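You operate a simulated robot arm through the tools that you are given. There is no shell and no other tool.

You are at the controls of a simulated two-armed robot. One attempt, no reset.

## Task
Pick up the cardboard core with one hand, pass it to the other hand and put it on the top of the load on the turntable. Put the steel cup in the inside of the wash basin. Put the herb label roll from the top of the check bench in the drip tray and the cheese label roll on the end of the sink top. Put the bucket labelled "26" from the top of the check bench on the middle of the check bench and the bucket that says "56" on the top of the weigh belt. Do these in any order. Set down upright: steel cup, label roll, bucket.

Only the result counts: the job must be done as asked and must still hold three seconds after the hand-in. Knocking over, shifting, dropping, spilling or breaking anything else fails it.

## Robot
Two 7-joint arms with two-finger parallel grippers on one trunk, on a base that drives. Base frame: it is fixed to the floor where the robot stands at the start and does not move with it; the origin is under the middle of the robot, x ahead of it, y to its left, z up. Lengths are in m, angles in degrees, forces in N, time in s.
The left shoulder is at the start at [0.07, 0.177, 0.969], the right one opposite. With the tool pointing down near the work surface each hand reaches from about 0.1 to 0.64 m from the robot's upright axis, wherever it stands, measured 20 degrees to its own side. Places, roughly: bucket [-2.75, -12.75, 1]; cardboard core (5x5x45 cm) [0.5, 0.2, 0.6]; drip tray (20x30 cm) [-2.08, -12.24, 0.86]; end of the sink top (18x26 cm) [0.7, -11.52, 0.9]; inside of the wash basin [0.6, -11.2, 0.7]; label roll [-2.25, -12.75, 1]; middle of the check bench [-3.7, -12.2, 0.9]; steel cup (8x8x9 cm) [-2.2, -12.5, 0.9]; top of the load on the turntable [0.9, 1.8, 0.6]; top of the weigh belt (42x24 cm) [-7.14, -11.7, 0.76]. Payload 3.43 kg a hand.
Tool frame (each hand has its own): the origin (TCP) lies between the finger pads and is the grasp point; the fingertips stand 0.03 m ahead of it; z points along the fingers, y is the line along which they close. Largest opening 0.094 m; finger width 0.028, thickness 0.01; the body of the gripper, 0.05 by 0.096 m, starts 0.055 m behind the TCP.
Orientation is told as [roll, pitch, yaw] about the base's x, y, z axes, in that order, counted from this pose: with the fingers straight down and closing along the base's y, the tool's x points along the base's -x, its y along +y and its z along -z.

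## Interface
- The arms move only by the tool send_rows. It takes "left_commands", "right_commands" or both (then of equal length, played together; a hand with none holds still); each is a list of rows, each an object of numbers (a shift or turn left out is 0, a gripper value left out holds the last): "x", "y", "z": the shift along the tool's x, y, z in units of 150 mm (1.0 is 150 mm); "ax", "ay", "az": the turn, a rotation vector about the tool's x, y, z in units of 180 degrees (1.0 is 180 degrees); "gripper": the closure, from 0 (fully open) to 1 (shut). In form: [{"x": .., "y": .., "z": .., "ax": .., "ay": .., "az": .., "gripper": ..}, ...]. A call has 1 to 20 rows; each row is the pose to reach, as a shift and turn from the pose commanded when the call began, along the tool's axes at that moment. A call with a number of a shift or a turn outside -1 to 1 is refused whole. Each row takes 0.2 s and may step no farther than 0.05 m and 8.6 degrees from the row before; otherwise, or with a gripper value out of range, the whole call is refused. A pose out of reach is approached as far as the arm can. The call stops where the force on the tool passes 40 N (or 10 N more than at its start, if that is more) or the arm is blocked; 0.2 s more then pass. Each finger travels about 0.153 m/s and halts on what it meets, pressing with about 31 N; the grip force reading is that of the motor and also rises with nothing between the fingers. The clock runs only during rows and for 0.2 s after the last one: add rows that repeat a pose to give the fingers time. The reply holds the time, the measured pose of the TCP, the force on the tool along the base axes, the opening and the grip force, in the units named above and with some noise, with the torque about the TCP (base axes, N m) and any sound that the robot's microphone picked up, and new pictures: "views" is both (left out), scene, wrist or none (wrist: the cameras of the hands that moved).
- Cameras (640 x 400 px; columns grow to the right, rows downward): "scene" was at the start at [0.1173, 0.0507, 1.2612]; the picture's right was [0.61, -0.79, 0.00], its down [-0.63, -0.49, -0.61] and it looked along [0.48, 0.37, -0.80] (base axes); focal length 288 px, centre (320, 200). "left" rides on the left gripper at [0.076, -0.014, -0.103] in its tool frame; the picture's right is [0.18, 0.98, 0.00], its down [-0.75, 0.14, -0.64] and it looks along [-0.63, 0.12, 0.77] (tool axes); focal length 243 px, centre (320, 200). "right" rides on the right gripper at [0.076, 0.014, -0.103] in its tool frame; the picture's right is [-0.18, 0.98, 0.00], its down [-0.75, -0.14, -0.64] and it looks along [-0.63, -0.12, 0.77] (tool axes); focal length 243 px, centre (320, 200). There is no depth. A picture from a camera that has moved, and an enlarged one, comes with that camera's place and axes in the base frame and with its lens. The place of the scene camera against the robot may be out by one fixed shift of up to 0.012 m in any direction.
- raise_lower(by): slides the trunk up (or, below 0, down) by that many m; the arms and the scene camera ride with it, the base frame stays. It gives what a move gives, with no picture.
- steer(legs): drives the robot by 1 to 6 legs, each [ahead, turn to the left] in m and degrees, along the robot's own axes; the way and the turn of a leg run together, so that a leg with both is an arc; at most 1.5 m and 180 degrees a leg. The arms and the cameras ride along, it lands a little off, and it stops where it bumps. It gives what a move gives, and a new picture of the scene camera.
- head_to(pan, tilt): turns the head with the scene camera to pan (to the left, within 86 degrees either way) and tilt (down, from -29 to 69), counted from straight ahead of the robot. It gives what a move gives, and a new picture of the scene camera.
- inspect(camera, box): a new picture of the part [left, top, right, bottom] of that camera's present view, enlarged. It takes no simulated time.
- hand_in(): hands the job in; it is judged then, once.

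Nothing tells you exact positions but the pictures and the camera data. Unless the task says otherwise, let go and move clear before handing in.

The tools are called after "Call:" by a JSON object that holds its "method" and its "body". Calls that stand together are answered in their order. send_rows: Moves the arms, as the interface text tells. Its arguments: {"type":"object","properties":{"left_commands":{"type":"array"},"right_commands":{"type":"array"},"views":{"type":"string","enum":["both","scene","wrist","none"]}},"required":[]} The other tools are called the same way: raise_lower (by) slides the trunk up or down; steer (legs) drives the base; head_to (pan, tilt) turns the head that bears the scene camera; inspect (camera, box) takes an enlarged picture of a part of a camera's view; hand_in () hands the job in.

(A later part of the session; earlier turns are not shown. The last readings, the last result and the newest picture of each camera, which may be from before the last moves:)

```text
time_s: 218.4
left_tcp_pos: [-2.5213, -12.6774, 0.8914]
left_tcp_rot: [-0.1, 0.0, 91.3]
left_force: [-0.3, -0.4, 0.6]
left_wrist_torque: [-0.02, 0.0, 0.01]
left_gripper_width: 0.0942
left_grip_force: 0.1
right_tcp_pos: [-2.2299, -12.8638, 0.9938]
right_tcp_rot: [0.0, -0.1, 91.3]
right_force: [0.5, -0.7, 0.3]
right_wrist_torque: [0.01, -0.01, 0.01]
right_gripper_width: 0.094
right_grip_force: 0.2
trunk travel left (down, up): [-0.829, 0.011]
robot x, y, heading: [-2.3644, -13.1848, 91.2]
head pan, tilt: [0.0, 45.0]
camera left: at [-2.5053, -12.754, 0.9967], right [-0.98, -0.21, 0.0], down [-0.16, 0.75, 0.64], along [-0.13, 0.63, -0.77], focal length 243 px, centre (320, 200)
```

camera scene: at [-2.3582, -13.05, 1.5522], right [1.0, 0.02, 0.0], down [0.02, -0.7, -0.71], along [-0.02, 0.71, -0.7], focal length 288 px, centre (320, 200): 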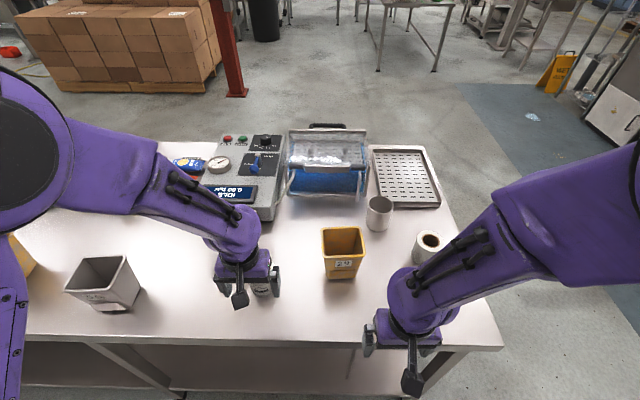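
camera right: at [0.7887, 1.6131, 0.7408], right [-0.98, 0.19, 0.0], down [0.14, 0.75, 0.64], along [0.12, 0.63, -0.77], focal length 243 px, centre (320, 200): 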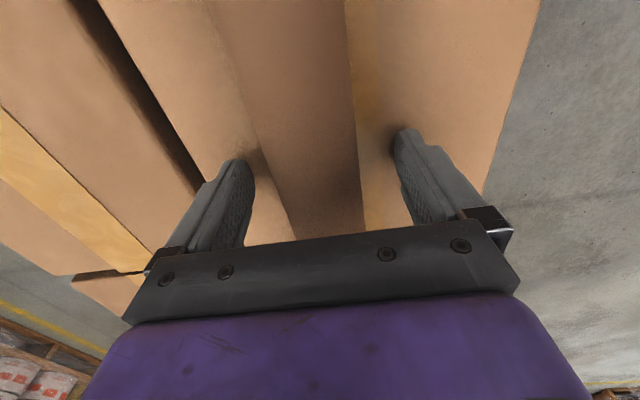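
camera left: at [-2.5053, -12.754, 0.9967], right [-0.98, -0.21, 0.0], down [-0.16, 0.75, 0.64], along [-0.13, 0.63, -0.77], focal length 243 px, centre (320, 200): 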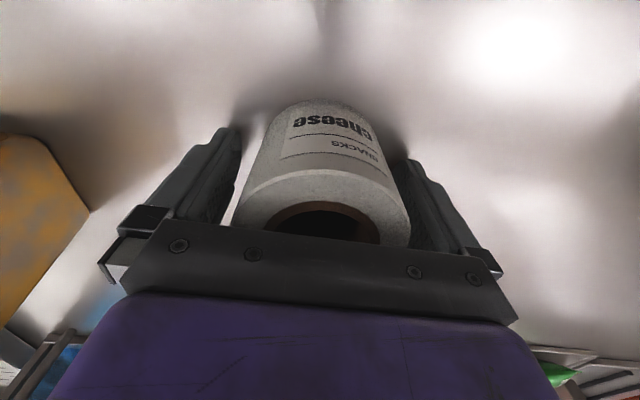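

The roll is between the fingers. I close the left gripper and lift slightly.

Call:
{"method": "send_rows", "body": {"left_commands": [{"gripper": 1.0}, {"gripper": 1.0}, {"gripper": 1.0}, {"z": -0.1}, {"z": -0.3}, {"z": -0.5}, {"z": -0.7}, {"z": -0.7}], "views": "both"}}

```text
time_s: 220.2
left_tcp_pos: [-2.5202, -12.6763, 0.9953]
left_tcp_rot: [0.1, 0.2, 91.4]
left_force: [-0.3, -0.2, -2.3]
left_wrist_torque: [-0.01, 0.01, 0.01]
left_gripper_width: 0.0716
left_grip_force: 31.1
right_tcp_pos: [-2.2314, -12.8618, 0.9931]
right_tcp_rot: [-0.1, 0.0, 91.2]
right_force: [-0.6, -0.7, 0.2]
right_wrist_torque: [-0.01, 0.01, 0.03]
right_gripper_width: 0.094
right_grip_force: 0.0
trunk travel left (down, up): [-0.829, 0.011]
robot x, y, heading: [-2.364, -13.1845, 91.5]
head pan, tilt: [0.0, 45.0]
camera scene: at [-2.3585, -13.044, 1.5516], right [1.0, 0.02, 0.0], down [0.02, -0.71, -0.71], along [-0.02, 0.71, -0.71], focal length 288 px, centre (320, 200)
camera left: at [-2.5044, -12.7529, 1.1008], right [-0.98, -0.21, 0.0], down [-0.16, 0.75, 0.64], along [-0.13, 0.63, -0.77], focal length 243 px, centre (320, 200)
```

scene: 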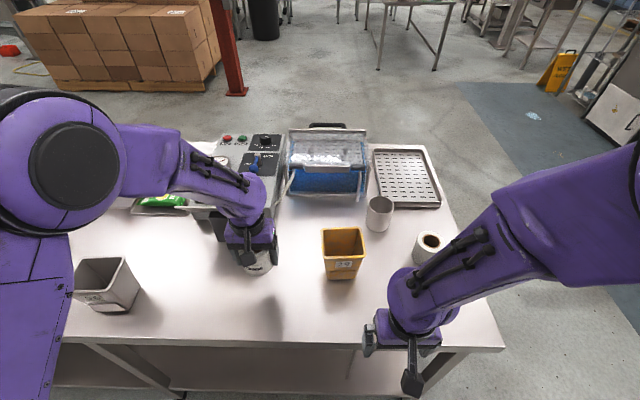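
left: 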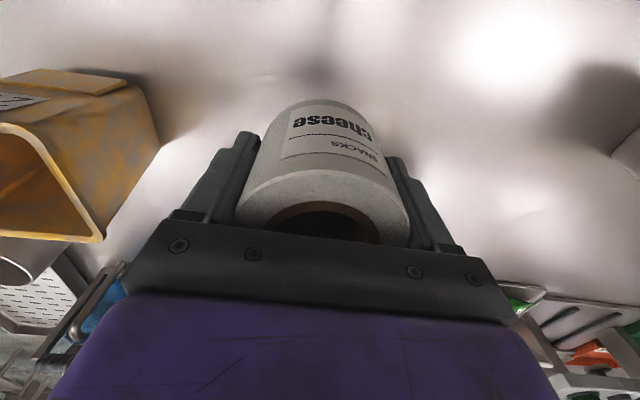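

The cheese roll is held firmly. I draw the left hand back, back away from the bench, and move the left hand outward.

Call:
{"method": "send_rows", "body": {"left_commands": [{"x": 0.2}, {"x": 0.4}, {"x": 0.6}, {"x": 0.8}, {"x": 0.8}], "views": "none"}}

Call:
{"method": "steer", "body": {"legs": [[-0.5, 0]]}}

Call:
{"method": "send_rows", "body": {"left_commands": [{"y": 0.2}, {"y": 0.4}, {"y": 0.6}, {"y": 0.8}, {"y": 0.8}], "views": "none"}}

Call:
{"method": "steer", "body": {"legs": [[0, -91], [0.95, 0]]}}

```text
time_s: 221.4
left_tcp_pos: [-2.5163, -12.7973, 0.9974]
left_tcp_rot: [0.1, 0.2, 91.3]
left_force: [-1.4, 0.2, -2.1]
left_wrist_torque: [0.01, -0.02, 0.0]
left_gripper_width: 0.0716
left_grip_force: 31.2
right_tcp_pos: [-2.2316, -12.8642, 0.9927]
right_tcp_rot: [0.0, 0.1, 91.2]
right_force: [0.0, -1.0, 0.1]
right_wrist_torque: [0.0, 0.0, 0.02]
right_gripper_width: 0.094
right_grip_force: 0.1
trunk travel left (down, up): [-0.829, 0.011]
robot x, y, heading: [-2.3618, -13.1779, 91.2]
head pan, tilt: [0.0, 45.0]
```

```text
time_s: 224.4
left_tcp_pos: [-2.5023, -13.3011, 0.9974]
left_tcp_rot: [0.0, 0.1, 91.0]
left_force: [-0.1, 0.1, -2.0]
left_wrist_torque: [-0.04, -0.01, 0.0]
left_gripper_width: 0.0715
left_grip_force: 31.0
right_tcp_pos: [-2.2192, -13.368, 0.9926]
right_tcp_rot: [0.0, 0.1, 91.0]
right_force: [0.2, 0.8, 0.0]
right_wrist_torque: [0.03, 0.01, 0.01]
right_gripper_width: 0.0939
right_grip_force: 0.0
trunk travel left (down, up): [-0.829, 0.011]
robot x, y, heading: [-2.3546, -13.6874, 90.6]
head pan, tilt: [0.0, 45.0]
camera scene: at [-2.3476, -13.5488, 1.5515], right [1.0, 0.02, 0.0], down [0.01, -0.71, -0.71], along [-0.01, 0.71, -0.71], focal length 288 px, centre (320, 200)
```

scene: 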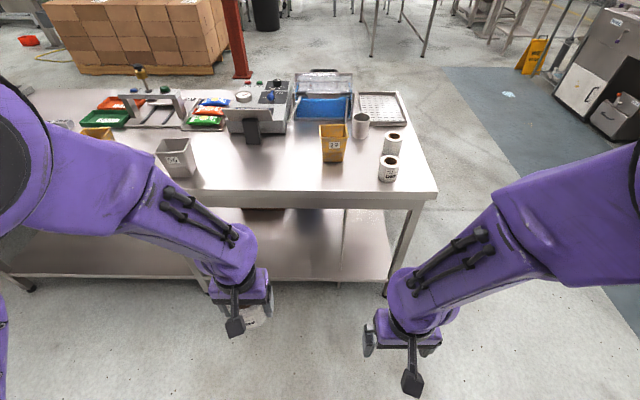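

```text
time_s: 225.6
left_tcp_pos: [-2.623, -13.3034, 0.9987]
left_tcp_rot: [0.0, 0.1, 91.0]
left_force: [0.4, 0.5, -0.5]
left_wrist_torque: [0.04, 0.04, 0.03]
left_gripper_width: 0.0715
left_grip_force: 31.3
right_tcp_pos: [-2.2195, -13.3694, 0.9944]
right_tcp_rot: [0.0, 0.0, 91.0]
right_force: [0.6, 0.0, -0.4]
right_wrist_torque: [-0.01, 0.02, 0.0]
right_gripper_width: 0.0939
right_grip_force: 0.1
trunk travel left (down, up): [-0.829, 0.011]
robot x, y, heading: [-2.3571, -13.6865, 90.9]
head pan, tilt: [0.0, 45.0]
```

```text
time_s: 234.6
left_tcp_pos: [-0.9909, -13.5106, 0.9973]
left_tcp_rot: [0.0, 0.0, -4.1]
left_force: [-0.3, 0.6, -1.3]
left_wrist_torque: [0.01, 0.0, -0.02]
left_gripper_width: 0.0716
left_grip_force: 30.8
right_tcp_pos: [-1.0908, -13.9069, 0.9935]
right_tcp_rot: [0.0, -0.1, -4.0]
right_force: [-0.4, 1.0, 0.5]
right_wrist_torque: [0.03, 0.01, -0.02]
right_gripper_width: 0.0939
right_grip_force: 0.2
trunk travel left (down, up): [-0.829, 0.011]
robot x, y, heading: [-1.3969, -13.7448, -4.2]
head pan, tilt: [0.0, 45.0]
camera scene: at [-1.2567, -13.7503, 1.5517], right [-0.07, -1.0, 0.0], down [-0.71, 0.05, -0.71], along [0.71, -0.05, -0.71], focal length 288 px, centre (320, 200)
```

scene: 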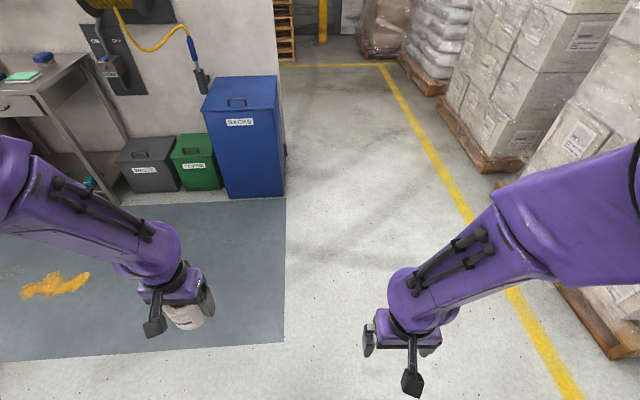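

I continue round the corner: north along the bench's east end and then turn west to face it.

Call:
{"method": "steer", "body": {"legs": [[0, 94], [1.2, 0], [0, 90]]}}

Call:
{"method": "head_to", "body": {"pan": 0, "tilt": 48}}

```text
time_s: 248.4
left_tcp_pos: [-1.8096, -12.8114, 0.9977]
left_tcp_rot: [0.1, 0.0, -179.9]
left_force: [-0.8, 0.2, -1.4]
left_wrist_torque: [-0.01, -0.01, -0.03]
left_gripper_width: 0.0721
left_grip_force: 31.1
right_tcp_pos: [-1.7381, -12.4089, 0.9943]
right_tcp_rot: [0.1, 0.0, -180.0]
right_force: [0.1, 0.2, 0.1]
right_wrist_torque: [0.02, -0.03, 0.01]
right_gripper_width: 0.094
right_grip_force: 0.0
trunk travel left (down, up): [-0.829, 0.011]
robot x, y, heading: [-1.4229, -12.5483, -179.9]
head pan, tilt: [0.0, 45.0]
camera scene: at [-1.5457, -12.5432, 1.5517], right [0.0, 1.0, 0.0], down [0.71, 0.0, -0.71], along [-0.71, 0.0, -0.71], focal length 288 px, centre (320, 200)
```

scene: 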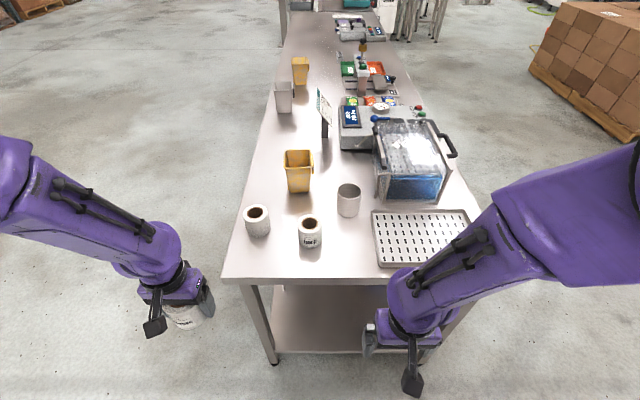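

```text
time_s: 249.0
left_tcp_pos: [-1.8097, -12.8121, 0.999]
left_tcp_rot: [-0.1, 0.2, -179.9]
left_force: [-0.9, -0.2, -2.0]
left_wrist_torque: [0.01, -0.04, -0.02]
left_gripper_width: 0.0719
left_grip_force: 31.9
right_tcp_pos: [-1.7385, -12.4098, 0.9935]
right_tcp_rot: [0.0, 0.0, -180.0]
right_force: [0.9, -1.0, 0.4]
right_wrist_torque: [0.02, 0.0, -0.01]
right_gripper_width: 0.0941
right_grip_force: 0.3
trunk travel left (down, up): [-0.829, 0.011]
robot x, y, heading: [-1.421, -12.5475, -180.2]
head pan, tilt: [0.0, 48.0]
camera scene: at [-1.5432, -12.5435, 1.5475], right [0.0, 1.0, 0.0], down [0.74, 0.0, -0.67], along [-0.67, 0.0, -0.74], focal length 288 px, centre (320, 200)
```

scene: 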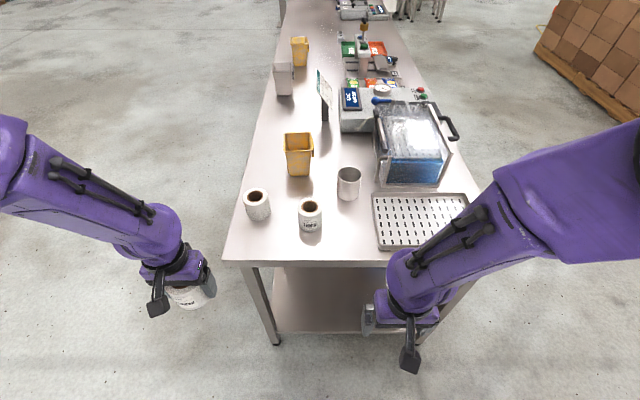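

The tray spans x −2.185 to −1.97, y −12.376 to −12.075; herb is at [−2.077, −12.573] and the cup at [−2.195, −12.455]. I move the left hand (cheese) outward and pull up to the bench end.

Call:
{"method": "send_rows", "body": {"left_commands": [{"y": 0.2}, {"y": 0.4}, {"y": 0.6}, {"y": 0.6}], "views": "none"}}

Call:
{"method": "steer", "body": {"legs": [[0.19, 0]]}}

```text
time_s: 250.0
left_tcp_pos: [-1.8089, -12.9012, 0.9994]
left_tcp_rot: [-0.1, 0.1, -180.0]
left_force: [-0.6, -0.6, -1.5]
left_wrist_torque: [-0.01, 0.0, 0.03]
left_gripper_width: 0.0718
left_grip_force: 30.9
right_tcp_pos: [-1.7387, -12.4092, 0.9932]
right_tcp_rot: [0.0, 0.0, -180.0]
right_force: [0.3, -0.3, 1.0]
right_wrist_torque: [-0.01, -0.03, 0.02]
right_gripper_width: 0.0941
right_grip_force: 0.0
trunk travel left (down, up): [-0.829, 0.011]
robot x, y, heading: [-1.4245, -12.5529, -180.0]
head pan, tilt: [0.0, 48.0]
```

```text
time_s: 251.6
left_tcp_pos: [-1.9957, -12.9031, 0.9996]
left_tcp_rot: [0.0, 0.1, -179.8]
left_force: [0.4, -0.8, -2.3]
left_wrist_torque: [0.03, 0.0, 0.0]
left_gripper_width: 0.0718
left_grip_force: 31.0
right_tcp_pos: [-1.9249, -12.4122, 0.9943]
right_tcp_rot: [0.0, -0.1, -179.8]
right_force: [0.3, 0.2, -0.6]
right_wrist_torque: [-0.01, 0.01, 0.01]
right_gripper_width: 0.0941
right_grip_force: 0.1
trunk travel left (down, up): [-0.829, 0.011]
robot x, y, heading: [-1.61, -12.5485, -179.6]
head pan, tilt: [0.0, 48.0]
camera scene: at [-1.7294, -12.5444, 1.5478], right [0.0, 1.0, 0.0], down [0.74, 0.0, -0.67], along [-0.67, 0.0, -0.74], focal length 288 px, centre (320, 200)
```

scene: 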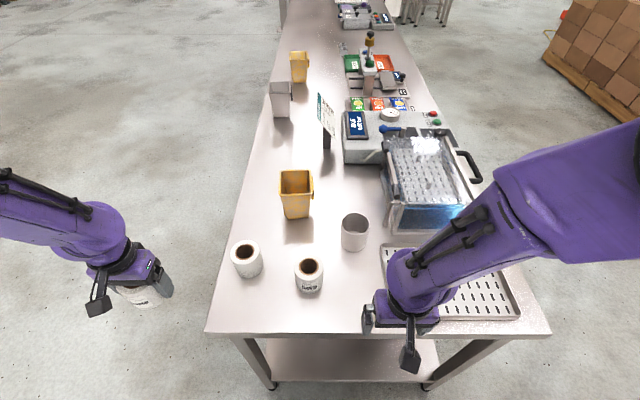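

In position. I bring the right hand over the herb roll and check with its wrist camera.

Call:
{"method": "send_rows", "body": {"right_commands": [{"x": -0.15, "y": 0.2}, {"x": -0.3, "y": 0.4}, {"x": -0.5, "y": 0.6}, {"x": -0.7, "y": 0.8}, {"x": -0.9, "y": 1.0}, {"x": -0.9, "y": 1.0}], "views": "wrist"}}

```text
time_s: 253.0
left_tcp_pos: [-1.9964, -12.9025, 0.9993]
left_tcp_rot: [-0.1, 0.2, -179.6]
left_force: [-0.1, -0.3, -1.5]
left_wrist_torque: [0.01, -0.02, -0.01]
left_gripper_width: 0.0717
left_grip_force: 31.2
right_tcp_pos: [-2.0773, -12.5588, 1.0103]
right_tcp_rot: [3.7, 0.1, 177.1]
right_force: [-0.1, 0.2, -0.4]
right_wrist_torque: [0.0, 0.01, -0.03]
right_gripper_width: 0.094
right_grip_force: 0.1
trunk travel left (down, up): [-0.829, 0.011]
robot x, y, heading: [-1.6109, -12.5483, -179.9]
head pan, tilt: [0.0, 48.0]
camera right: at [-2.0003, -12.5702, 1.1144], right [-0.23, -0.97, 0.06], down [-0.74, 0.22, 0.63], along [-0.63, 0.1, -0.77], focal length 243 px, centre (320, 200)
```

right: 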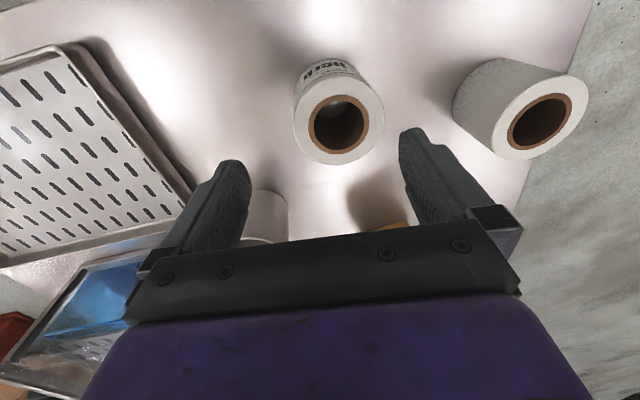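

The hand is slightly tilted (3.7°); I let it settle and recheck.

Call:
{"method": "send_rows", "body": {"right_commands": [{"z": 0.0}, {"z": 0.1}, {"z": 0.2}, {"z": 0.2}], "views": "wrist"}}

```text
time_s: 254.0
left_tcp_pos: [-1.9971, -12.9033, 0.999]
left_tcp_rot: [0.0, 0.1, -179.7]
left_force: [-0.1, 0.3, -1.4]
left_wrist_torque: [-0.01, 0.01, -0.01]
left_gripper_width: 0.0717
left_grip_force: 31.0
right_tcp_pos: [-2.0704, -12.5591, 0.9719]
right_tcp_rot: [2.2, 0.2, 178.0]
right_force: [0.3, -0.4, 0.7]
right_wrist_torque: [-0.02, -0.03, 0.0]
right_gripper_width: 0.0943
right_grip_force: 0.1
trunk travel left (down, up): [-0.829, 0.011]
robot x, y, heading: [-1.6129, -12.5482, -179.7]
head pan, tilt: [0.0, 48.0]
camera right: at [-1.9946, -12.5723, 1.0751], right [-0.22, -0.97, 0.04], down [-0.75, 0.19, 0.63], along [-0.62, 0.11, -0.77], focal length 243 px, centre (320, 200)
```

right: 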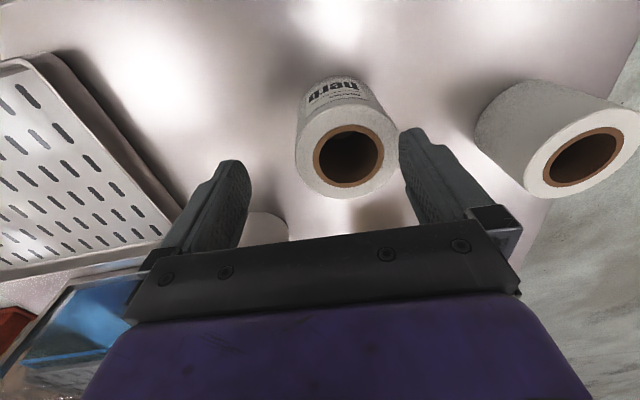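

The herb roll is at about [−2.074, −12.577]; I shift 18 mm sideways above it before descending.

Call:
{"method": "send_rows", "body": {"right_commands": [{"y": 0.06, "x": -0.015}, {"y": 0.12, "x": -0.03}, {"y": 0.12, "x": -0.03}, {"y": 0.12, "x": -0.03}], "views": "wrist"}}

```text
time_s: 255.0
left_tcp_pos: [-1.998, -12.9047, 0.9989]
left_tcp_rot: [0.0, 0.2, -179.8]
left_force: [0.2, 0.4, -1.5]
left_wrist_torque: [0.0, -0.03, 0.01]
left_gripper_width: 0.0716
left_grip_force: 31.2
right_tcp_pos: [-2.0742, -12.5755, 0.9706]
right_tcp_rot: [1.6, 0.3, 178.4]
right_force: [-0.8, 0.1, -0.9]
right_wrist_torque: [-0.01, 0.01, 0.01]
right_gripper_width: 0.0942
right_grip_force: 0.0
trunk travel left (down, up): [-0.829, 0.011]
robot x, y, heading: [-1.6143, -12.5493, -179.9]
head pan, tilt: [0.0, 48.0]
camera right: at [-1.998, -12.59, 1.0735], right [-0.21, -0.98, 0.03], down [-0.75, 0.18, 0.63], along [-0.62, 0.11, -0.77], focal length 243 px, centre (320, 200)
```

right: 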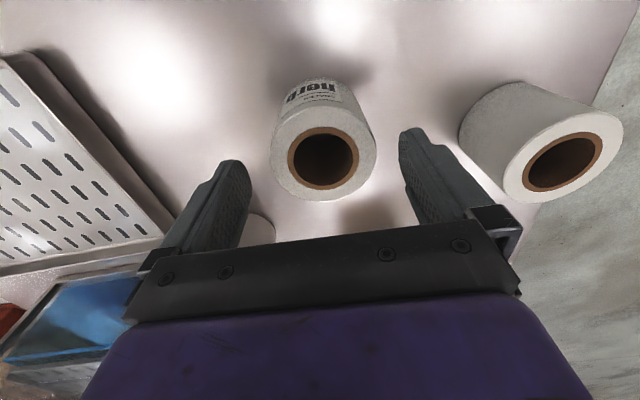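

Centred now. I descend around the herb roll and grip it.

Call:
{"method": "send_rows", "body": {"right_commands": [{"z": 0.13, "y": 0.02, "x": -0.01}, {"z": 0.26, "y": 0.02, "x": -0.01}, {"z": 0.39, "y": 0.02, "x": -0.01}, {"z": 0.51, "y": 0.02, "x": -0.01}, {"z": 0.51, "y": 0.02, "x": -0.01}], "views": "wrist"}}

```text
time_s: 256.0
left_tcp_pos: [-1.9965, -12.9036, 0.9989]
left_tcp_rot: [0.0, 0.2, -179.9]
left_force: [0.1, -0.7, -2.6]
left_wrist_torque: [-0.03, -0.01, 0.03]
left_gripper_width: 0.0718
left_grip_force: 30.9
right_tcp_pos: [-2.0653, -12.582, 0.8894]
right_tcp_rot: [0.0, 0.0, -179.6]
right_force: [7.0, 2.7, 12.6]
right_wrist_torque: [-0.54, -0.4, 0.24]
right_gripper_width: 0.093
right_grip_force: 0.1
trunk travel left (down, up): [-0.829, 0.011]
robot x, y, heading: [-1.6119, -12.5514, -179.8]
head pan, tilt: [0.0, 48.0]
stopped in row 5 (right hand): the force on the tool passed its limit at 55 N (the readings are from after the stop); the commanded pose is now the measured one
camera right: at [-1.9884, -12.5968, 0.9928], right [-0.18, -0.98, 0.0], down [-0.75, 0.14, 0.64], along [-0.63, 0.11, -0.77], focal length 243 px, centre (320, 200)
```

right: 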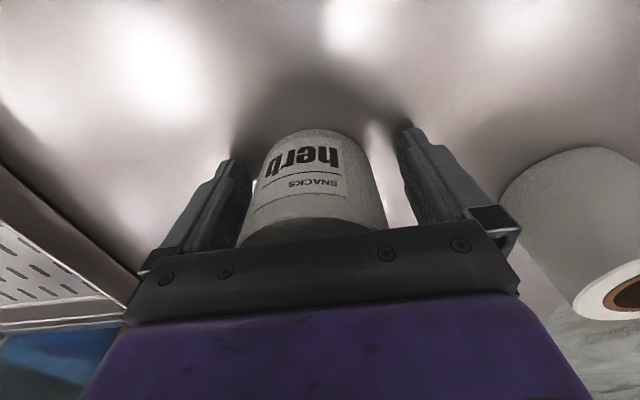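

A finger brushed the roll on the way down (north side); the roll still stands upright between the fingers. I relieve the contact a little and then close.

Call:
{"method": "send_rows", "body": {"right_commands": [{"y": -0.02, "z": -0.02}, {"y": -0.03, "z": -0.03}, {"y": -0.03, "z": -0.03}], "views": "wrist"}}

```text
time_s: 256.8
left_tcp_pos: [-1.9971, -12.9031, 0.9998]
left_tcp_rot: [0.0, 0.3, -179.9]
left_force: [-0.2, 0.4, -2.0]
left_wrist_torque: [-0.02, 0.0, 0.01]
left_gripper_width: 0.0718
left_grip_force: 31.3
right_tcp_pos: [-2.0682, -12.5784, 0.8929]
right_tcp_rot: [0.0, -0.1, -179.7]
right_force: [-0.1, 0.7, 0.4]
right_wrist_torque: [-0.01, 0.0, 0.02]
right_gripper_width: 0.094
right_grip_force: 0.0
trunk travel left (down, up): [-0.829, 0.011]
robot x, y, heading: [-1.6145, -12.5468, -180.0]
head pan, tilt: [0.0, 48.0]
camera right: at [-1.9906, -12.5933, 0.9961], right [-0.18, -0.98, 0.0], down [-0.75, 0.14, 0.64], along [-0.63, 0.12, -0.77], focal length 243 px, centre (320, 200)
```

right: 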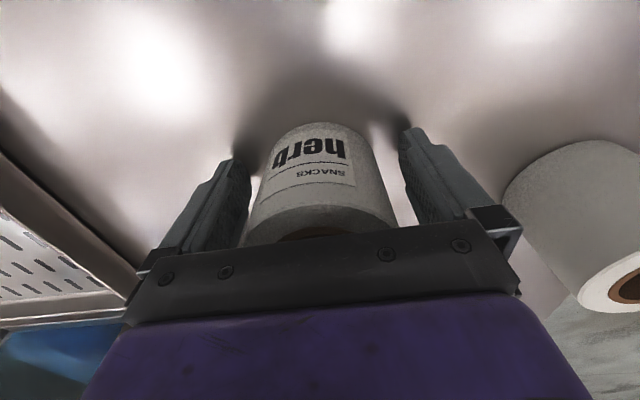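

Free of contact. I shift 7 mm forward to centre the pads on the roll and close.

Call:
{"method": "send_rows", "body": {"right_commands": [{"x": -0.025}, {"x": -0.05}, {"x": -0.05}, {"x": -0.05, "gripper": 1.0}, {"x": -0.05, "gripper": 1.0}, {"x": -0.05, "gripper": 1.0}], "views": "wrist"}}

```text
time_s: 258.2
left_tcp_pos: [-1.9973, -12.9033, 0.9998]
left_tcp_rot: [-0.1, 0.2, -179.8]
left_force: [-0.9, 0.7, -2.5]
left_wrist_torque: [0.0, 0.0, 0.0]
left_gripper_width: 0.0717
left_grip_force: 30.7
right_tcp_pos: [-2.075, -12.5776, 0.8923]
right_tcp_rot: [0.0, -0.1, -179.7]
right_force: [-1.0, 0.7, 0.8]
right_wrist_torque: [-0.04, 0.02, -0.03]
right_gripper_width: 0.0735
right_grip_force: 31.4
trunk travel left (down, up): [-0.829, 0.011]
robot x, y, heading: [-1.6123, -12.5501, -179.8]
head pan, tilt: [0.0, 48.0]
camera right: at [-1.9979, -12.5925, 0.9954], right [-0.18, -0.98, 0.0], down [-0.75, 0.14, 0.64], along [-0.63, 0.12, -0.77], focal length 243 px, centre (320, 200)
```

right: 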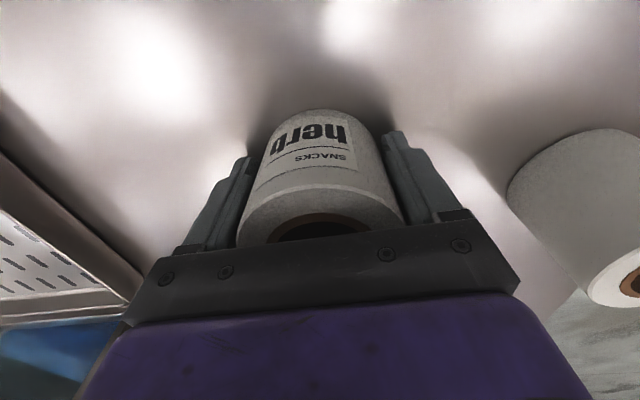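

The herb roll is gripped. I lift it and carry it north toward the drip tray.

Call:
{"method": "send_rows", "body": {"right_commands": [{"z": -0.15}, {"z": -0.3}, {"z": -0.47}, {"z": -0.47, "y": -0.25}, {"z": -0.47, "y": -0.5}, {"z": -0.47, "y": -0.75}, {"z": -0.47, "y": -1.0}, {"z": -0.47, "y": -1.0}], "views": "none"}}

Call:
{"method": "send_rows", "body": {"right_commands": [{"y": -0.25}, {"y": -0.5}, {"y": -0.75}, {"y": -1.0}, {"y": -1.0}], "views": "both"}}

```text
time_s: 260.0
left_tcp_pos: [-1.9977, -12.9036, 0.999]
left_tcp_rot: [-0.1, 0.2, -179.8]
left_force: [-0.6, 0.1, -1.8]
left_wrist_torque: [0.04, 0.02, 0.02]
left_gripper_width: 0.0719
left_grip_force: 31.0
right_tcp_pos: [-2.0762, -12.4274, 0.9648]
right_tcp_rot: [-0.1, -0.1, -179.6]
right_force: [0.5, -0.3, -2.6]
right_wrist_torque: [-0.01, -0.02, 0.0]
right_gripper_width: 0.0737
right_grip_force: 31.1
trunk travel left (down, up): [-0.829, 0.011]
robot x, y, heading: [-1.614, -12.5497, -179.8]
head pan, tilt: [0.0, 48.0]
```

```text
time_s: 261.2
left_tcp_pos: [-1.9966, -12.9041, 0.9989]
left_tcp_rot: [-0.1, 0.3, -179.8]
left_force: [0.3, -0.6, -1.2]
left_wrist_torque: [0.06, -0.01, 0.01]
left_gripper_width: 0.0717
left_grip_force: 30.7
right_tcp_pos: [-2.0748, -12.2787, 0.9667]
right_tcp_rot: [0.0, 0.0, -179.6]
right_force: [0.5, 0.3, -2.4]
right_wrist_torque: [-0.01, -0.01, -0.01]
right_gripper_width: 0.0734
right_grip_force: 30.9
trunk travel left (down, up): [-0.829, 0.011]
robot x, y, heading: [-1.614, -12.5503, -179.6]
head pan, tilt: [0.0, 48.0]
camera scene: at [-1.7329, -12.545, 1.5474], right [0.0, 1.0, 0.0], down [0.74, 0.0, -0.67], along [-0.67, 0.0, -0.74], focal length 288 px, centre (320, 200)
camera right: at [-1.9978, -12.2933, 1.0689], right [-0.18, -0.98, 0.0], down [-0.75, 0.14, 0.64], along [-0.63, 0.12, -0.77], focal length 243 px, centre (320, 200)
```

scene: 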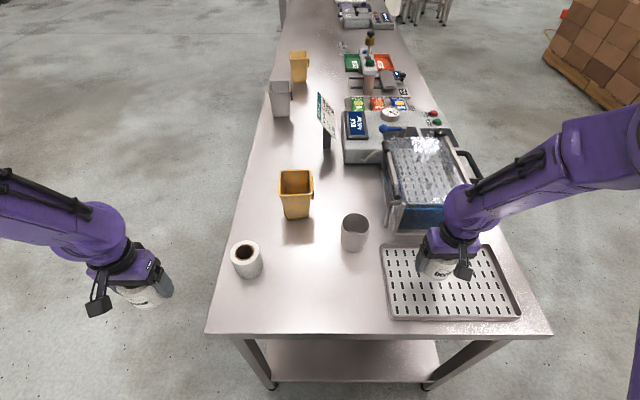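
right: 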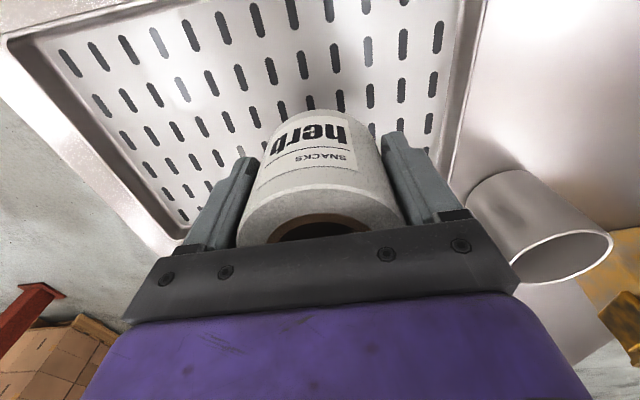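

The tray lies right below; its centre is about [−2.08, −12.23]. I move the last few centimetres and lower toward the tray floor.

Call:
{"method": "send_rows", "body": {"right_commands": [{"y": -0.15}, {"y": -0.28, "x": -0.01}, {"y": -0.28, "x": -0.02, "z": 0.12}, {"y": -0.28, "x": -0.02, "z": 0.24}, {"y": -0.28, "x": -0.02, "z": 0.34}, {"y": -0.28, "x": -0.02, "z": 0.34}], "views": "wrist"}}

```text
time_s: 262.6
left_tcp_pos: [-1.9982, -12.9041, 0.9999]
left_tcp_rot: [-0.1, 0.2, -179.8]
left_force: [0.0, -0.1, -0.5]
left_wrist_torque: [0.01, 0.0, -0.02]
left_gripper_width: 0.0719
left_grip_force: 31.0
right_tcp_pos: [-2.0807, -12.2353, 0.9132]
right_tcp_rot: [-0.2, 0.0, -179.7]
right_force: [0.3, -0.7, -1.9]
right_wrist_torque: [0.02, -0.04, -0.02]
right_gripper_width: 0.0735
right_grip_force: 31.0
trunk travel left (down, up): [-0.829, 0.011]
robot x, y, heading: [-1.6084, -12.5501, -179.7]
head pan, tilt: [0.0, 48.0]
camera right: at [-2.0029, -12.2501, 1.0158], right [-0.18, -0.98, 0.0], down [-0.75, 0.14, 0.64], along [-0.63, 0.12, -0.77], focal length 243 px, centre (320, 200)
```

right: 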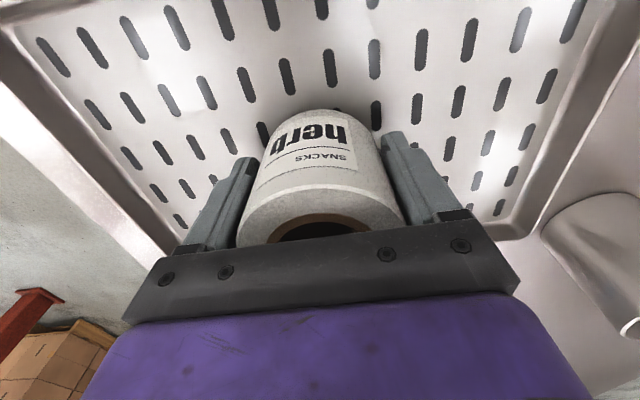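

Good, well inside the tray. I lower in small steps until the force shows contact.

Call:
{"method": "send_rows", "body": {"right_commands": [{"z": 0.02}, {"z": 0.04}, {"z": 0.06}, {"z": 0.06}], "views": "none"}}

```text
time_s: 263.6
left_tcp_pos: [-1.9976, -12.9027, 0.9994]
left_tcp_rot: [0.0, 0.1, -179.8]
left_force: [-0.1, -1.0, -1.8]
left_wrist_torque: [0.01, -0.03, 0.0]
left_gripper_width: 0.0717
left_grip_force: 31.5
right_tcp_pos: [-2.0811, -12.2354, 0.9059]
right_tcp_rot: [-0.2, -0.1, -179.7]
right_force: [0.7, -0.3, -1.8]
right_wrist_torque: [0.01, 0.0, 0.0]
right_gripper_width: 0.0735
right_grip_force: 30.5
trunk travel left (down, up): [-0.829, 0.011]
robot x, y, heading: [-1.6139, -12.5482, -180.2]
head pan, tilt: [0.0, 48.0]
```

Call:
{"method": "send_rows", "body": {"right_commands": [{"z": 0.015}, {"z": 0.03}, {"z": 0.03}], "views": "none"}}

```text
time_s: 264.4
left_tcp_pos: [-1.9973, -12.9037, 0.9988]
left_tcp_rot: [0.0, 0.2, -179.8]
left_force: [0.4, 0.0, -1.9]
left_wrist_torque: [0.02, 0.04, 0.01]
left_gripper_width: 0.0717
left_grip_force: 30.9
right_tcp_pos: [-2.0791, -12.2364, 0.9016]
right_tcp_rot: [-0.1, -0.1, -179.8]
right_force: [0.2, 0.8, 4.1]
right_wrist_torque: [-0.08, -0.09, -0.03]
right_gripper_width: 0.0735
right_grip_force: 30.9
trunk travel left (down, up): [-0.829, 0.011]
robot x, y, heading: [-1.6138, -12.5471, -179.7]
head pan, tilt: [0.0, 48.0]
```

The herb roll touches the tray floor. I open and rise straight up.

Call:
{"method": "send_rows", "body": {"right_commands": [{"gripper": 0.5}, {"gripper": 0.0}, {"gripper": 0.0}, {"gripper": 0.0, "z": -0.12}, {"z": -0.3}, {"z": -0.5}, {"z": -0.5}], "views": "both"}}

```text
time_s: 266.0
left_tcp_pos: [-1.9979, -12.9031, 0.9994]
left_tcp_rot: [0.1, 0.2, -179.8]
left_force: [-0.2, -0.1, -1.5]
left_wrist_torque: [-0.02, 0.02, 0.03]
left_gripper_width: 0.0714
left_grip_force: 30.5
right_tcp_pos: [-2.0801, -12.2347, 0.9752]
right_tcp_rot: [-0.1, 0.0, -179.7]
right_force: [0.2, -0.6, 0.5]
right_wrist_torque: [-0.01, 0.02, 0.04]
right_gripper_width: 0.0939
right_grip_force: 0.0
trunk travel left (down, up): [-0.829, 0.011]
robot x, y, heading: [-1.611, -12.5483, -179.7]
head pan, tilt: [0.0, 48.0]
camera scene: at [-1.7331, -12.544, 1.5474], right [0.0, 1.0, 0.0], down [0.74, 0.0, -0.67], along [-0.67, 0.0, -0.74], focal length 288 px, centre (320, 200)
camera right: at [-2.0024, -12.2494, 1.078], right [-0.18, -0.98, 0.0], down [-0.75, 0.14, 0.64], along [-0.63, 0.12, -0.77], focal length 243 px, centre (320, 200)
```

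scene: 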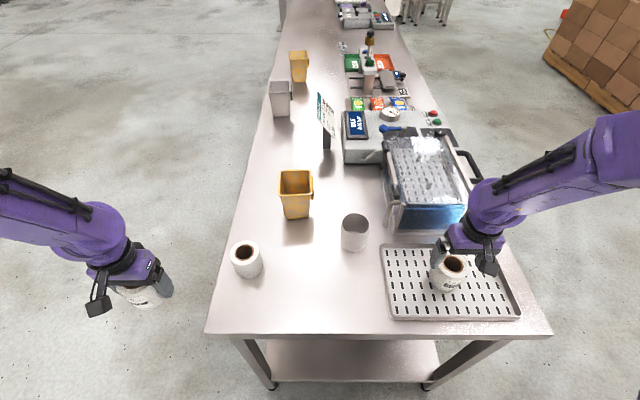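
right: 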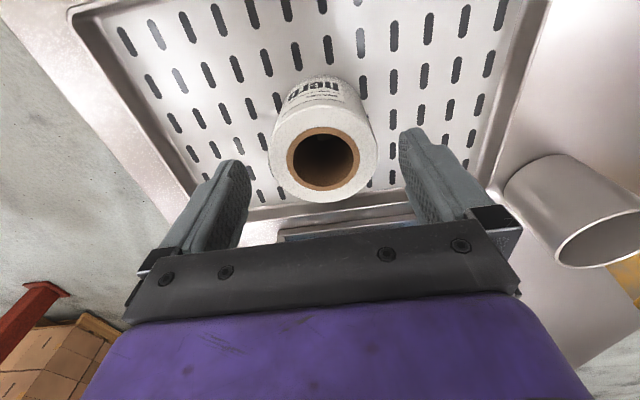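

The herb roll stands upright in the drip tray. Next the steel cup: I move the right hand up and over toward it.

Call:
{"method": "send_rows", "body": {"right_commands": [{"z": -0.12}, {"z": -0.12, "y": 0.25}, {"z": -0.12, "y": 0.5}, {"z": -0.12, "y": 0.75, "x": -0.1}, {"z": -0.12, "y": 1.0, "x": -0.3}, {"z": -0.12, "y": 1.0, "x": -0.5}, {"z": -0.12, "y": 1.0, "x": -0.5}], "views": "wrist"}}

```text
time_s: 267.6
left_tcp_pos: [-1.997, -12.9021, 1.0003]
left_tcp_rot: [0.0, 0.2, -179.9]
left_force: [0.7, -1.2, -0.7]
left_wrist_torque: [-0.01, -0.02, 0.0]
left_gripper_width: 0.0716
left_grip_force: 31.1
right_tcp_pos: [-2.1537, -12.3868, 0.991]
right_tcp_rot: [-0.1, -0.1, -179.8]
right_force: [-0.5, -0.2, -0.3]
right_wrist_torque: [0.02, 0.03, 0.0]
right_gripper_width: 0.0941
right_grip_force: 0.0
trunk travel left (down, up): [-0.829, 0.011]
robot x, y, heading: [-1.6113, -12.5505, -179.8]
head pan, tilt: [0.0, 48.0]
camera right: at [-2.0753, -12.401, 1.0942], right [-0.18, -0.98, 0.0], down [-0.75, 0.14, 0.64], along [-0.63, 0.12, -0.77], focal length 243 px, centre (320, 200)
```

right: 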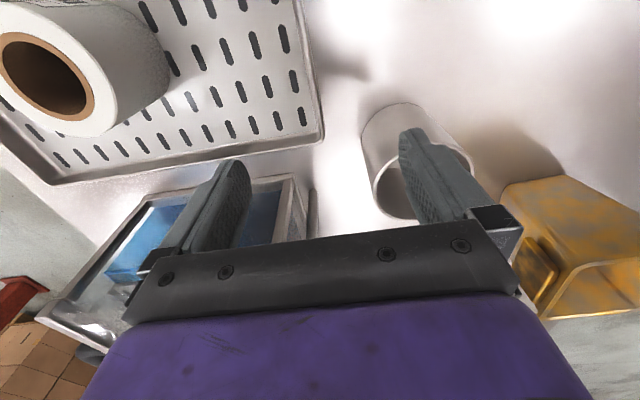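

The cup's rim centre reads about [−2.196, −12.460]. I shift over it.

Call:
{"method": "send_rows", "body": {"right_commands": [{"y": 0.25, "x": -0.1}, {"y": 0.488, "x": -0.2}, {"y": 0.488, "x": -0.285}, {"y": 0.488, "x": -0.285}], "views": "both"}}

```text
time_s: 268.6
left_tcp_pos: [-1.997, -12.9031, 1.0001]
left_tcp_rot: [0.0, 0.2, -179.9]
left_force: [0.4, -0.2, -2.1]
left_wrist_torque: [0.03, -0.02, 0.0]
left_gripper_width: 0.0717
left_grip_force: 31.4
right_tcp_pos: [-2.1969, -12.4606, 0.9929]
right_tcp_rot: [-0.1, 0.0, -179.7]
right_force: [-0.4, -0.4, -0.6]
right_wrist_torque: [0.02, -0.01, 0.02]
right_gripper_width: 0.094
right_grip_force: 0.1
trunk travel left (down, up): [-0.829, 0.011]
robot x, y, heading: [-1.6136, -12.5493, -179.9]
head pan, tilt: [0.0, 48.0]
camera scene: at [-1.7325, -12.5444, 1.5475], right [0.0, 1.0, 0.0], down [0.74, 0.0, -0.67], along [-0.67, 0.0, -0.74], focal length 288 px, centre (320, 200)
camera right: at [-2.1187, -12.4747, 1.0957], right [-0.18, -0.98, 0.0], down [-0.75, 0.14, 0.64], along [-0.63, 0.12, -0.77], focal length 243 px, centre (320, 200)
```

scene: 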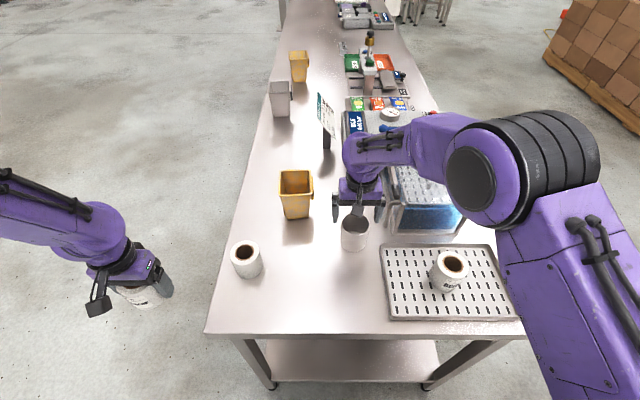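
right: 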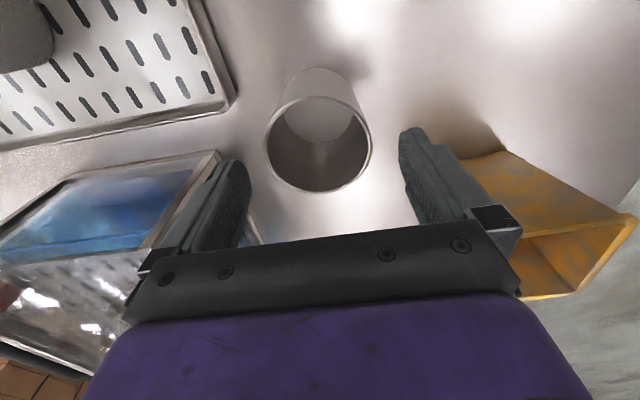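

Aligned within 2 mm. I descend around the cup.

Call:
{"method": "send_rows", "body": {"right_commands": [{"z": 0.13}, {"z": 0.26}, {"z": 0.39}, {"z": 0.51}, {"z": 0.61}, {"z": 0.61}], "views": "wrist"}}

```text
time_s: 270.0
left_tcp_pos: [-1.9976, -12.9036, 1.0002]
left_tcp_rot: [0.0, 0.2, -179.7]
left_force: [0.1, 0.7, -1.7]
left_wrist_torque: [-0.01, 0.02, 0.03]
left_gripper_width: 0.072
left_grip_force: 31.2
right_tcp_pos: [-2.1951, -12.4598, 0.9018]
right_tcp_rot: [-0.1, -0.1, -179.6]
right_force: [0.0, -0.5, 0.0]
right_wrist_torque: [0.01, 0.0, 0.01]
right_gripper_width: 0.0941
right_grip_force: 0.1
trunk travel left (down, up): [-0.829, 0.011]
robot x, y, heading: [-1.6104, -12.5504, -179.9]
head pan, tilt: [0.0, 48.0]
camera right: at [-2.1181, -12.4737, 1.0048], right [-0.18, -0.98, 0.0], down [-0.75, 0.14, 0.64], along [-0.63, 0.12, -0.77], focal length 243 px, centre (320, 200)
```

right: 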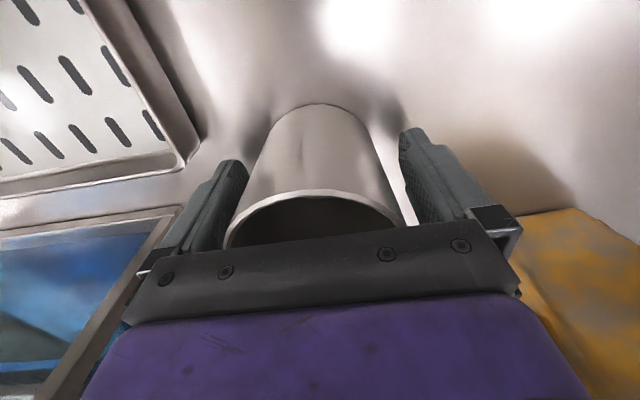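

The cup is between the right fingers without contact. I close and lift it.

Call:
{"method": "send_rows", "body": {"right_commands": [{"gripper": 1.0}, {"gripper": 1.0}, {"gripper": 1.0}, {"z": -0.1}, {"z": -0.3}, {"z": -0.5}, {"z": -0.65}, {"z": -0.65}], "views": "both"}}

```text
time_s: 271.8
left_tcp_pos: [-1.9974, -12.904, 0.9995]
left_tcp_rot: [-0.1, 0.2, -179.8]
left_force: [-0.6, -0.4, -1.5]
left_wrist_torque: [0.02, 0.03, -0.01]
left_gripper_width: 0.0714
left_grip_force: 31.2
right_tcp_pos: [-2.1965, -12.4599, 0.9991]
right_tcp_rot: [-0.1, -0.1, -179.7]
right_force: [-0.5, 0.2, -0.8]
right_wrist_torque: [-0.01, 0.0, -0.02]
right_gripper_width: 0.0757
right_grip_force: 30.8
trunk travel left (down, up): [-0.829, 0.011]
robot x, y, heading: [-1.6129, -12.55, -179.8]
head pan, tilt: [0.0, 48.0]
camera scene: at [-1.7331, -12.5443, 1.5474], right [0.0, 1.0, 0.0], down [0.74, 0.0, -0.67], along [-0.67, 0.0, -0.74], focal length 288 px, centre (320, 200)
camera right: at [-2.1193, -12.4737, 1.1014], right [-0.18, -0.98, 0.0], down [-0.75, 0.14, 0.64], along [-0.63, 0.12, -0.77], focal length 243 px, centre (320, 200)
```

scene: 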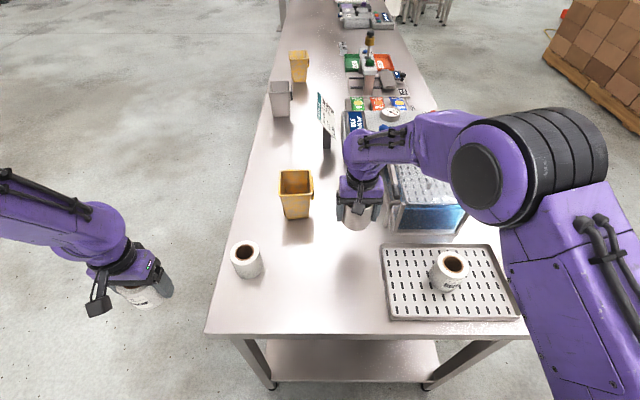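
right: 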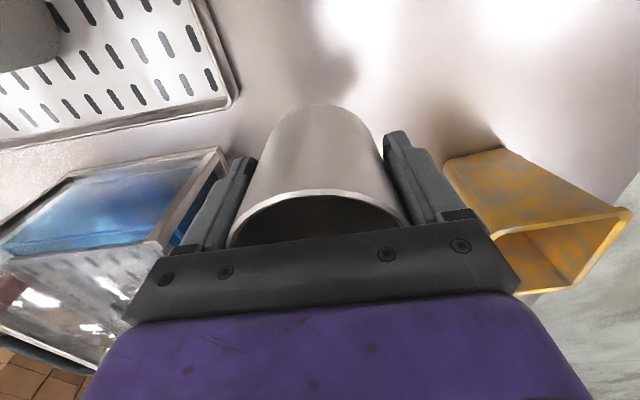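

The cup is held. I retract it over the open part of the bench and back away.

Call:
{"method": "send_rows", "body": {"right_commands": [{"x": 0.25}, {"x": 0.5}, {"x": 0.75}, {"x": 1.0}, {"x": 1.0}], "views": "none"}}

Call:
{"method": "send_rows", "body": {"right_commands": [{"x": 0.25}, {"x": 0.5}, {"x": 0.7}, {"x": 0.7}], "views": "none"}}

Call:
{"method": "steer", "body": {"legs": [[-0.45, 0]]}}

```text
time_s: 273.0
left_tcp_pos: [-1.998, -12.9035, 0.9991]
left_tcp_rot: [-0.1, 0.2, -179.9]
left_force: [0.3, 0.3, -1.3]
left_wrist_torque: [-0.01, 0.02, -0.04]
left_gripper_width: 0.0719
left_grip_force: 31.1
right_tcp_pos: [-2.0454, -12.4618, 0.997]
right_tcp_rot: [-0.1, 0.0, -179.7]
right_force: [-0.1, -0.2, -1.1]
right_wrist_torque: [0.03, 0.0, -0.01]
right_gripper_width: 0.0758
right_grip_force: 30.9
trunk travel left (down, up): [-0.829, 0.011]
robot x, y, heading: [-1.6101, -12.5476, -179.6]
head pan, tilt: [0.0, 48.0]
```

```text
time_s: 274.0
left_tcp_pos: [-1.9972, -12.903, 0.9983]
left_tcp_rot: [0.0, 0.2, -179.8]
left_force: [0.1, -0.1, -2.2]
left_wrist_torque: [0.03, 0.03, 0.01]
left_gripper_width: 0.0718
left_grip_force: 31.0
right_tcp_pos: [-1.9419, -12.4589, 0.9988]
right_tcp_rot: [-0.1, -0.2, -179.8]
right_force: [-0.3, 0.1, -2.1]
right_wrist_torque: [0.02, -0.02, -0.02]
right_gripper_width: 0.0756
right_grip_force: 30.9
trunk travel left (down, up): [-0.829, 0.011]
robot x, y, heading: [-1.6127, -12.5482, -179.9]
head pan, tilt: [0.0, 48.0]
```

```text
time_s: 276.8
left_tcp_pos: [-1.5476, -12.9004, 0.9985]
left_tcp_rot: [0.0, 0.2, 180.0]
left_force: [-0.5, -0.8, -2.0]
left_wrist_torque: [-0.02, 0.0, 0.01]
left_gripper_width: 0.0717
left_grip_force: 31.1
right_tcp_pos: [-1.4902, -12.4577, 0.9996]
right_tcp_rot: [-0.1, 0.0, -180.0]
right_force: [-1.6, -0.6, -1.3]
right_wrist_torque: [-0.02, -0.04, 0.02]
right_gripper_width: 0.0753
right_grip_force: 31.4
trunk travel left (down, up): [-0.829, 0.011]
robot x, y, heading: [-1.1558, -12.5483, 179.6]
head pan, tilt: [0.0, 48.0]
camera scene: at [-1.2812, -12.5433, 1.5473], right [0.0, 1.0, 0.0], down [0.74, 0.0, -0.67], along [-0.67, 0.0, -0.74], focal length 288 px, centre (320, 200)
```

scene: 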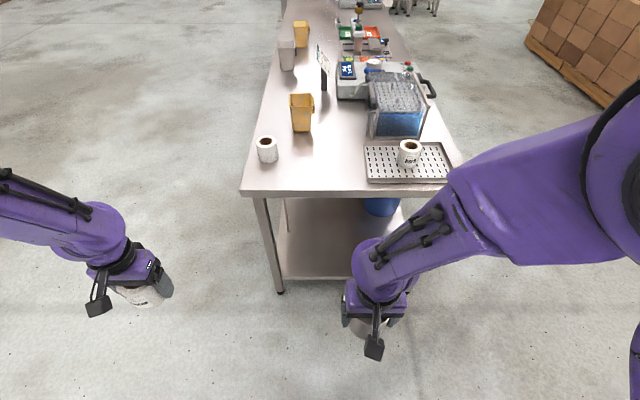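

Both items are in hand. I turn and drive toward the sink line, avoiding the spill near [−0.3, −12.3].

Call:
{"method": "steer", "body": {"legs": [[0, -123], [1.35, 0], [0, -56]]}}

Call:
{"method": "head_to", "body": {"pan": 0, "tilt": 38}}

```text
time_s: 291.3
left_tcp_pos: [0.0227, -11.0904, 0.9995]
left_tcp_rot: [-0.1, 0.2, -1.9]
left_force: [0.4, 0.3, -1.3]
left_wrist_torque: [0.01, 0.0, 0.0]
left_gripper_width: 0.072
left_grip_force: 31.4
right_tcp_pos: [-0.0512, -11.5312, 0.9982]
right_tcp_rot: [-0.1, -0.2, -1.8]
right_force: [-0.4, -0.5, -0.8]
right_wrist_torque: [0.01, -0.03, 0.0]
right_gripper_width: 0.0751
right_grip_force: 30.7
trunk travel left (down, up): [-0.829, 0.011]
robot x, y, heading: [-0.3807, -11.4287, -2.0]
head pan, tilt: [0.0, 48.0]
camera scene: at [-0.2403, -11.4283, 1.5475], right [-0.03, -1.0, 0.0], down [-0.74, 0.03, -0.67], along [0.67, -0.02, -0.74], focal length 288 px, centre (320, 200)
```

scene: 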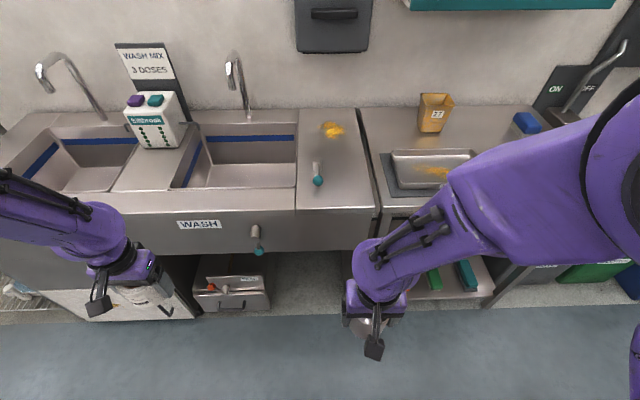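

```text
time_s: 292.0
left_tcp_pos: [0.0214, -11.091, 0.9987]
left_tcp_rot: [-0.1, 0.3, -1.8]
left_force: [1.1, 0.5, -2.0]
left_wrist_torque: [-0.02, 0.01, 0.02]
left_gripper_width: 0.0718
left_grip_force: 30.8
right_tcp_pos: [-0.0514, -11.5325, 0.9971]
right_tcp_rot: [-0.2, -0.1, -1.9]
right_force: [-0.2, -0.4, -0.4]
right_wrist_torque: [-0.01, 0.0, 0.0]
right_gripper_width: 0.0752
right_grip_force: 31.0
trunk travel left (down, up): [-0.829, 0.011]
robot x, y, heading: [-0.3783, -11.4285, -1.8]
head pan, tilt: [0.0, 38.0]
camera scene: at [-0.2327, -11.4292, 1.5618], right [-0.03, -1.0, 0.0], down [-0.62, 0.02, -0.79], along [0.79, -0.03, -0.62], focal length 288 px, centre (320, 200)
```

scene: 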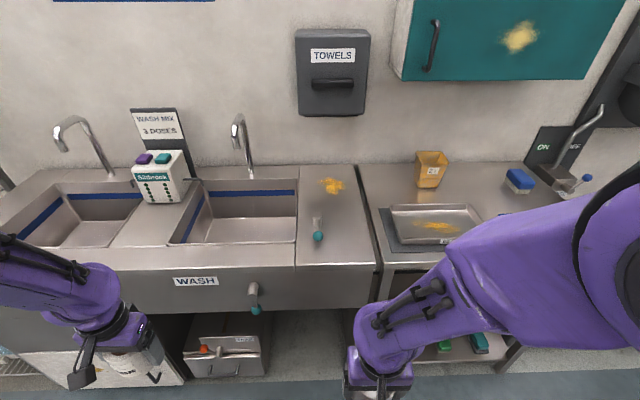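

The WASH basin opening is about x 0.43–0.78, y −11.37 to −10.98, and the sink top's end lies between it and y −11.62, with a yellow stain near x 0.69–0.80. I move in front of the sink's end to set the cheese roll down first.

Call:
{"method": "steer", "body": {"legs": [[0, -34.5], [0.37, 0], [0, 36.5]]}}

Call:
{"method": "inspect", "body": {"camera": "scene", "box": [180, 60, 440, 260]}}

```text
time_s: 297.7
left_tcp_pos: [0.2994, -11.2921, 0.9992]
left_tcp_rot: [-0.1, 0.2, 0.2]
left_force: [0.9, -0.5, -1.9]
left_wrist_torque: [0.01, 0.01, 0.01]
left_gripper_width: 0.0721
left_grip_force: 31.5
right_tcp_pos: [0.2422, -11.7379, 0.9995]
right_tcp_rot: [-0.1, -0.1, 0.3]
right_force: [-0.4, 0.5, -1.0]
right_wrist_torque: [0.0, -0.02, -0.02]
right_gripper_width: 0.075
right_grip_force: 31.0
trunk travel left (down, up): [-0.829, 0.011]
robot x, y, heading: [-0.0919, -11.6437, 0.2]
head pan, tilt: [0.0, 38.0]
camera scene: at [0.0572, -11.6414, 1.5619], right [0.0, -1.0, 0.0], down [-0.62, 0.0, -0.79], along [0.79, 0.0, -0.62], focal length 288 px, centre (320, 200)
```

scene: 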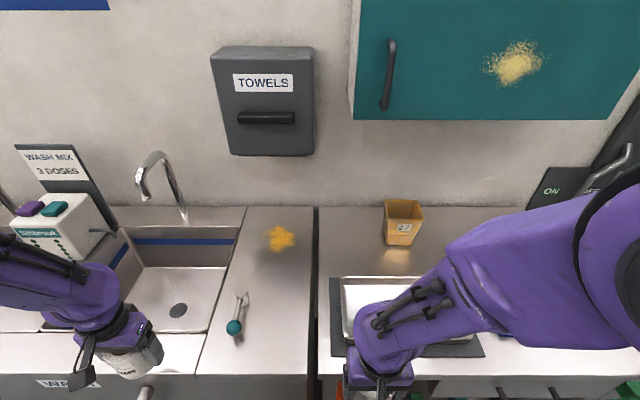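

```text
2.00 times, centred on (310, 160) of scene
camera zoom: at [0.0572, -11.6414, 1.5619], right [0.0, -1.0, 0.0], down [-0.62, 0.0, -0.79], along [0.79, 0.0, -0.62], focal length 576 px, centre (340, 280)
```

zoom: 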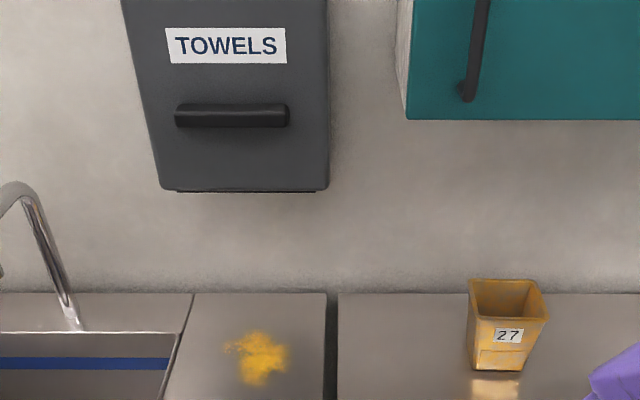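

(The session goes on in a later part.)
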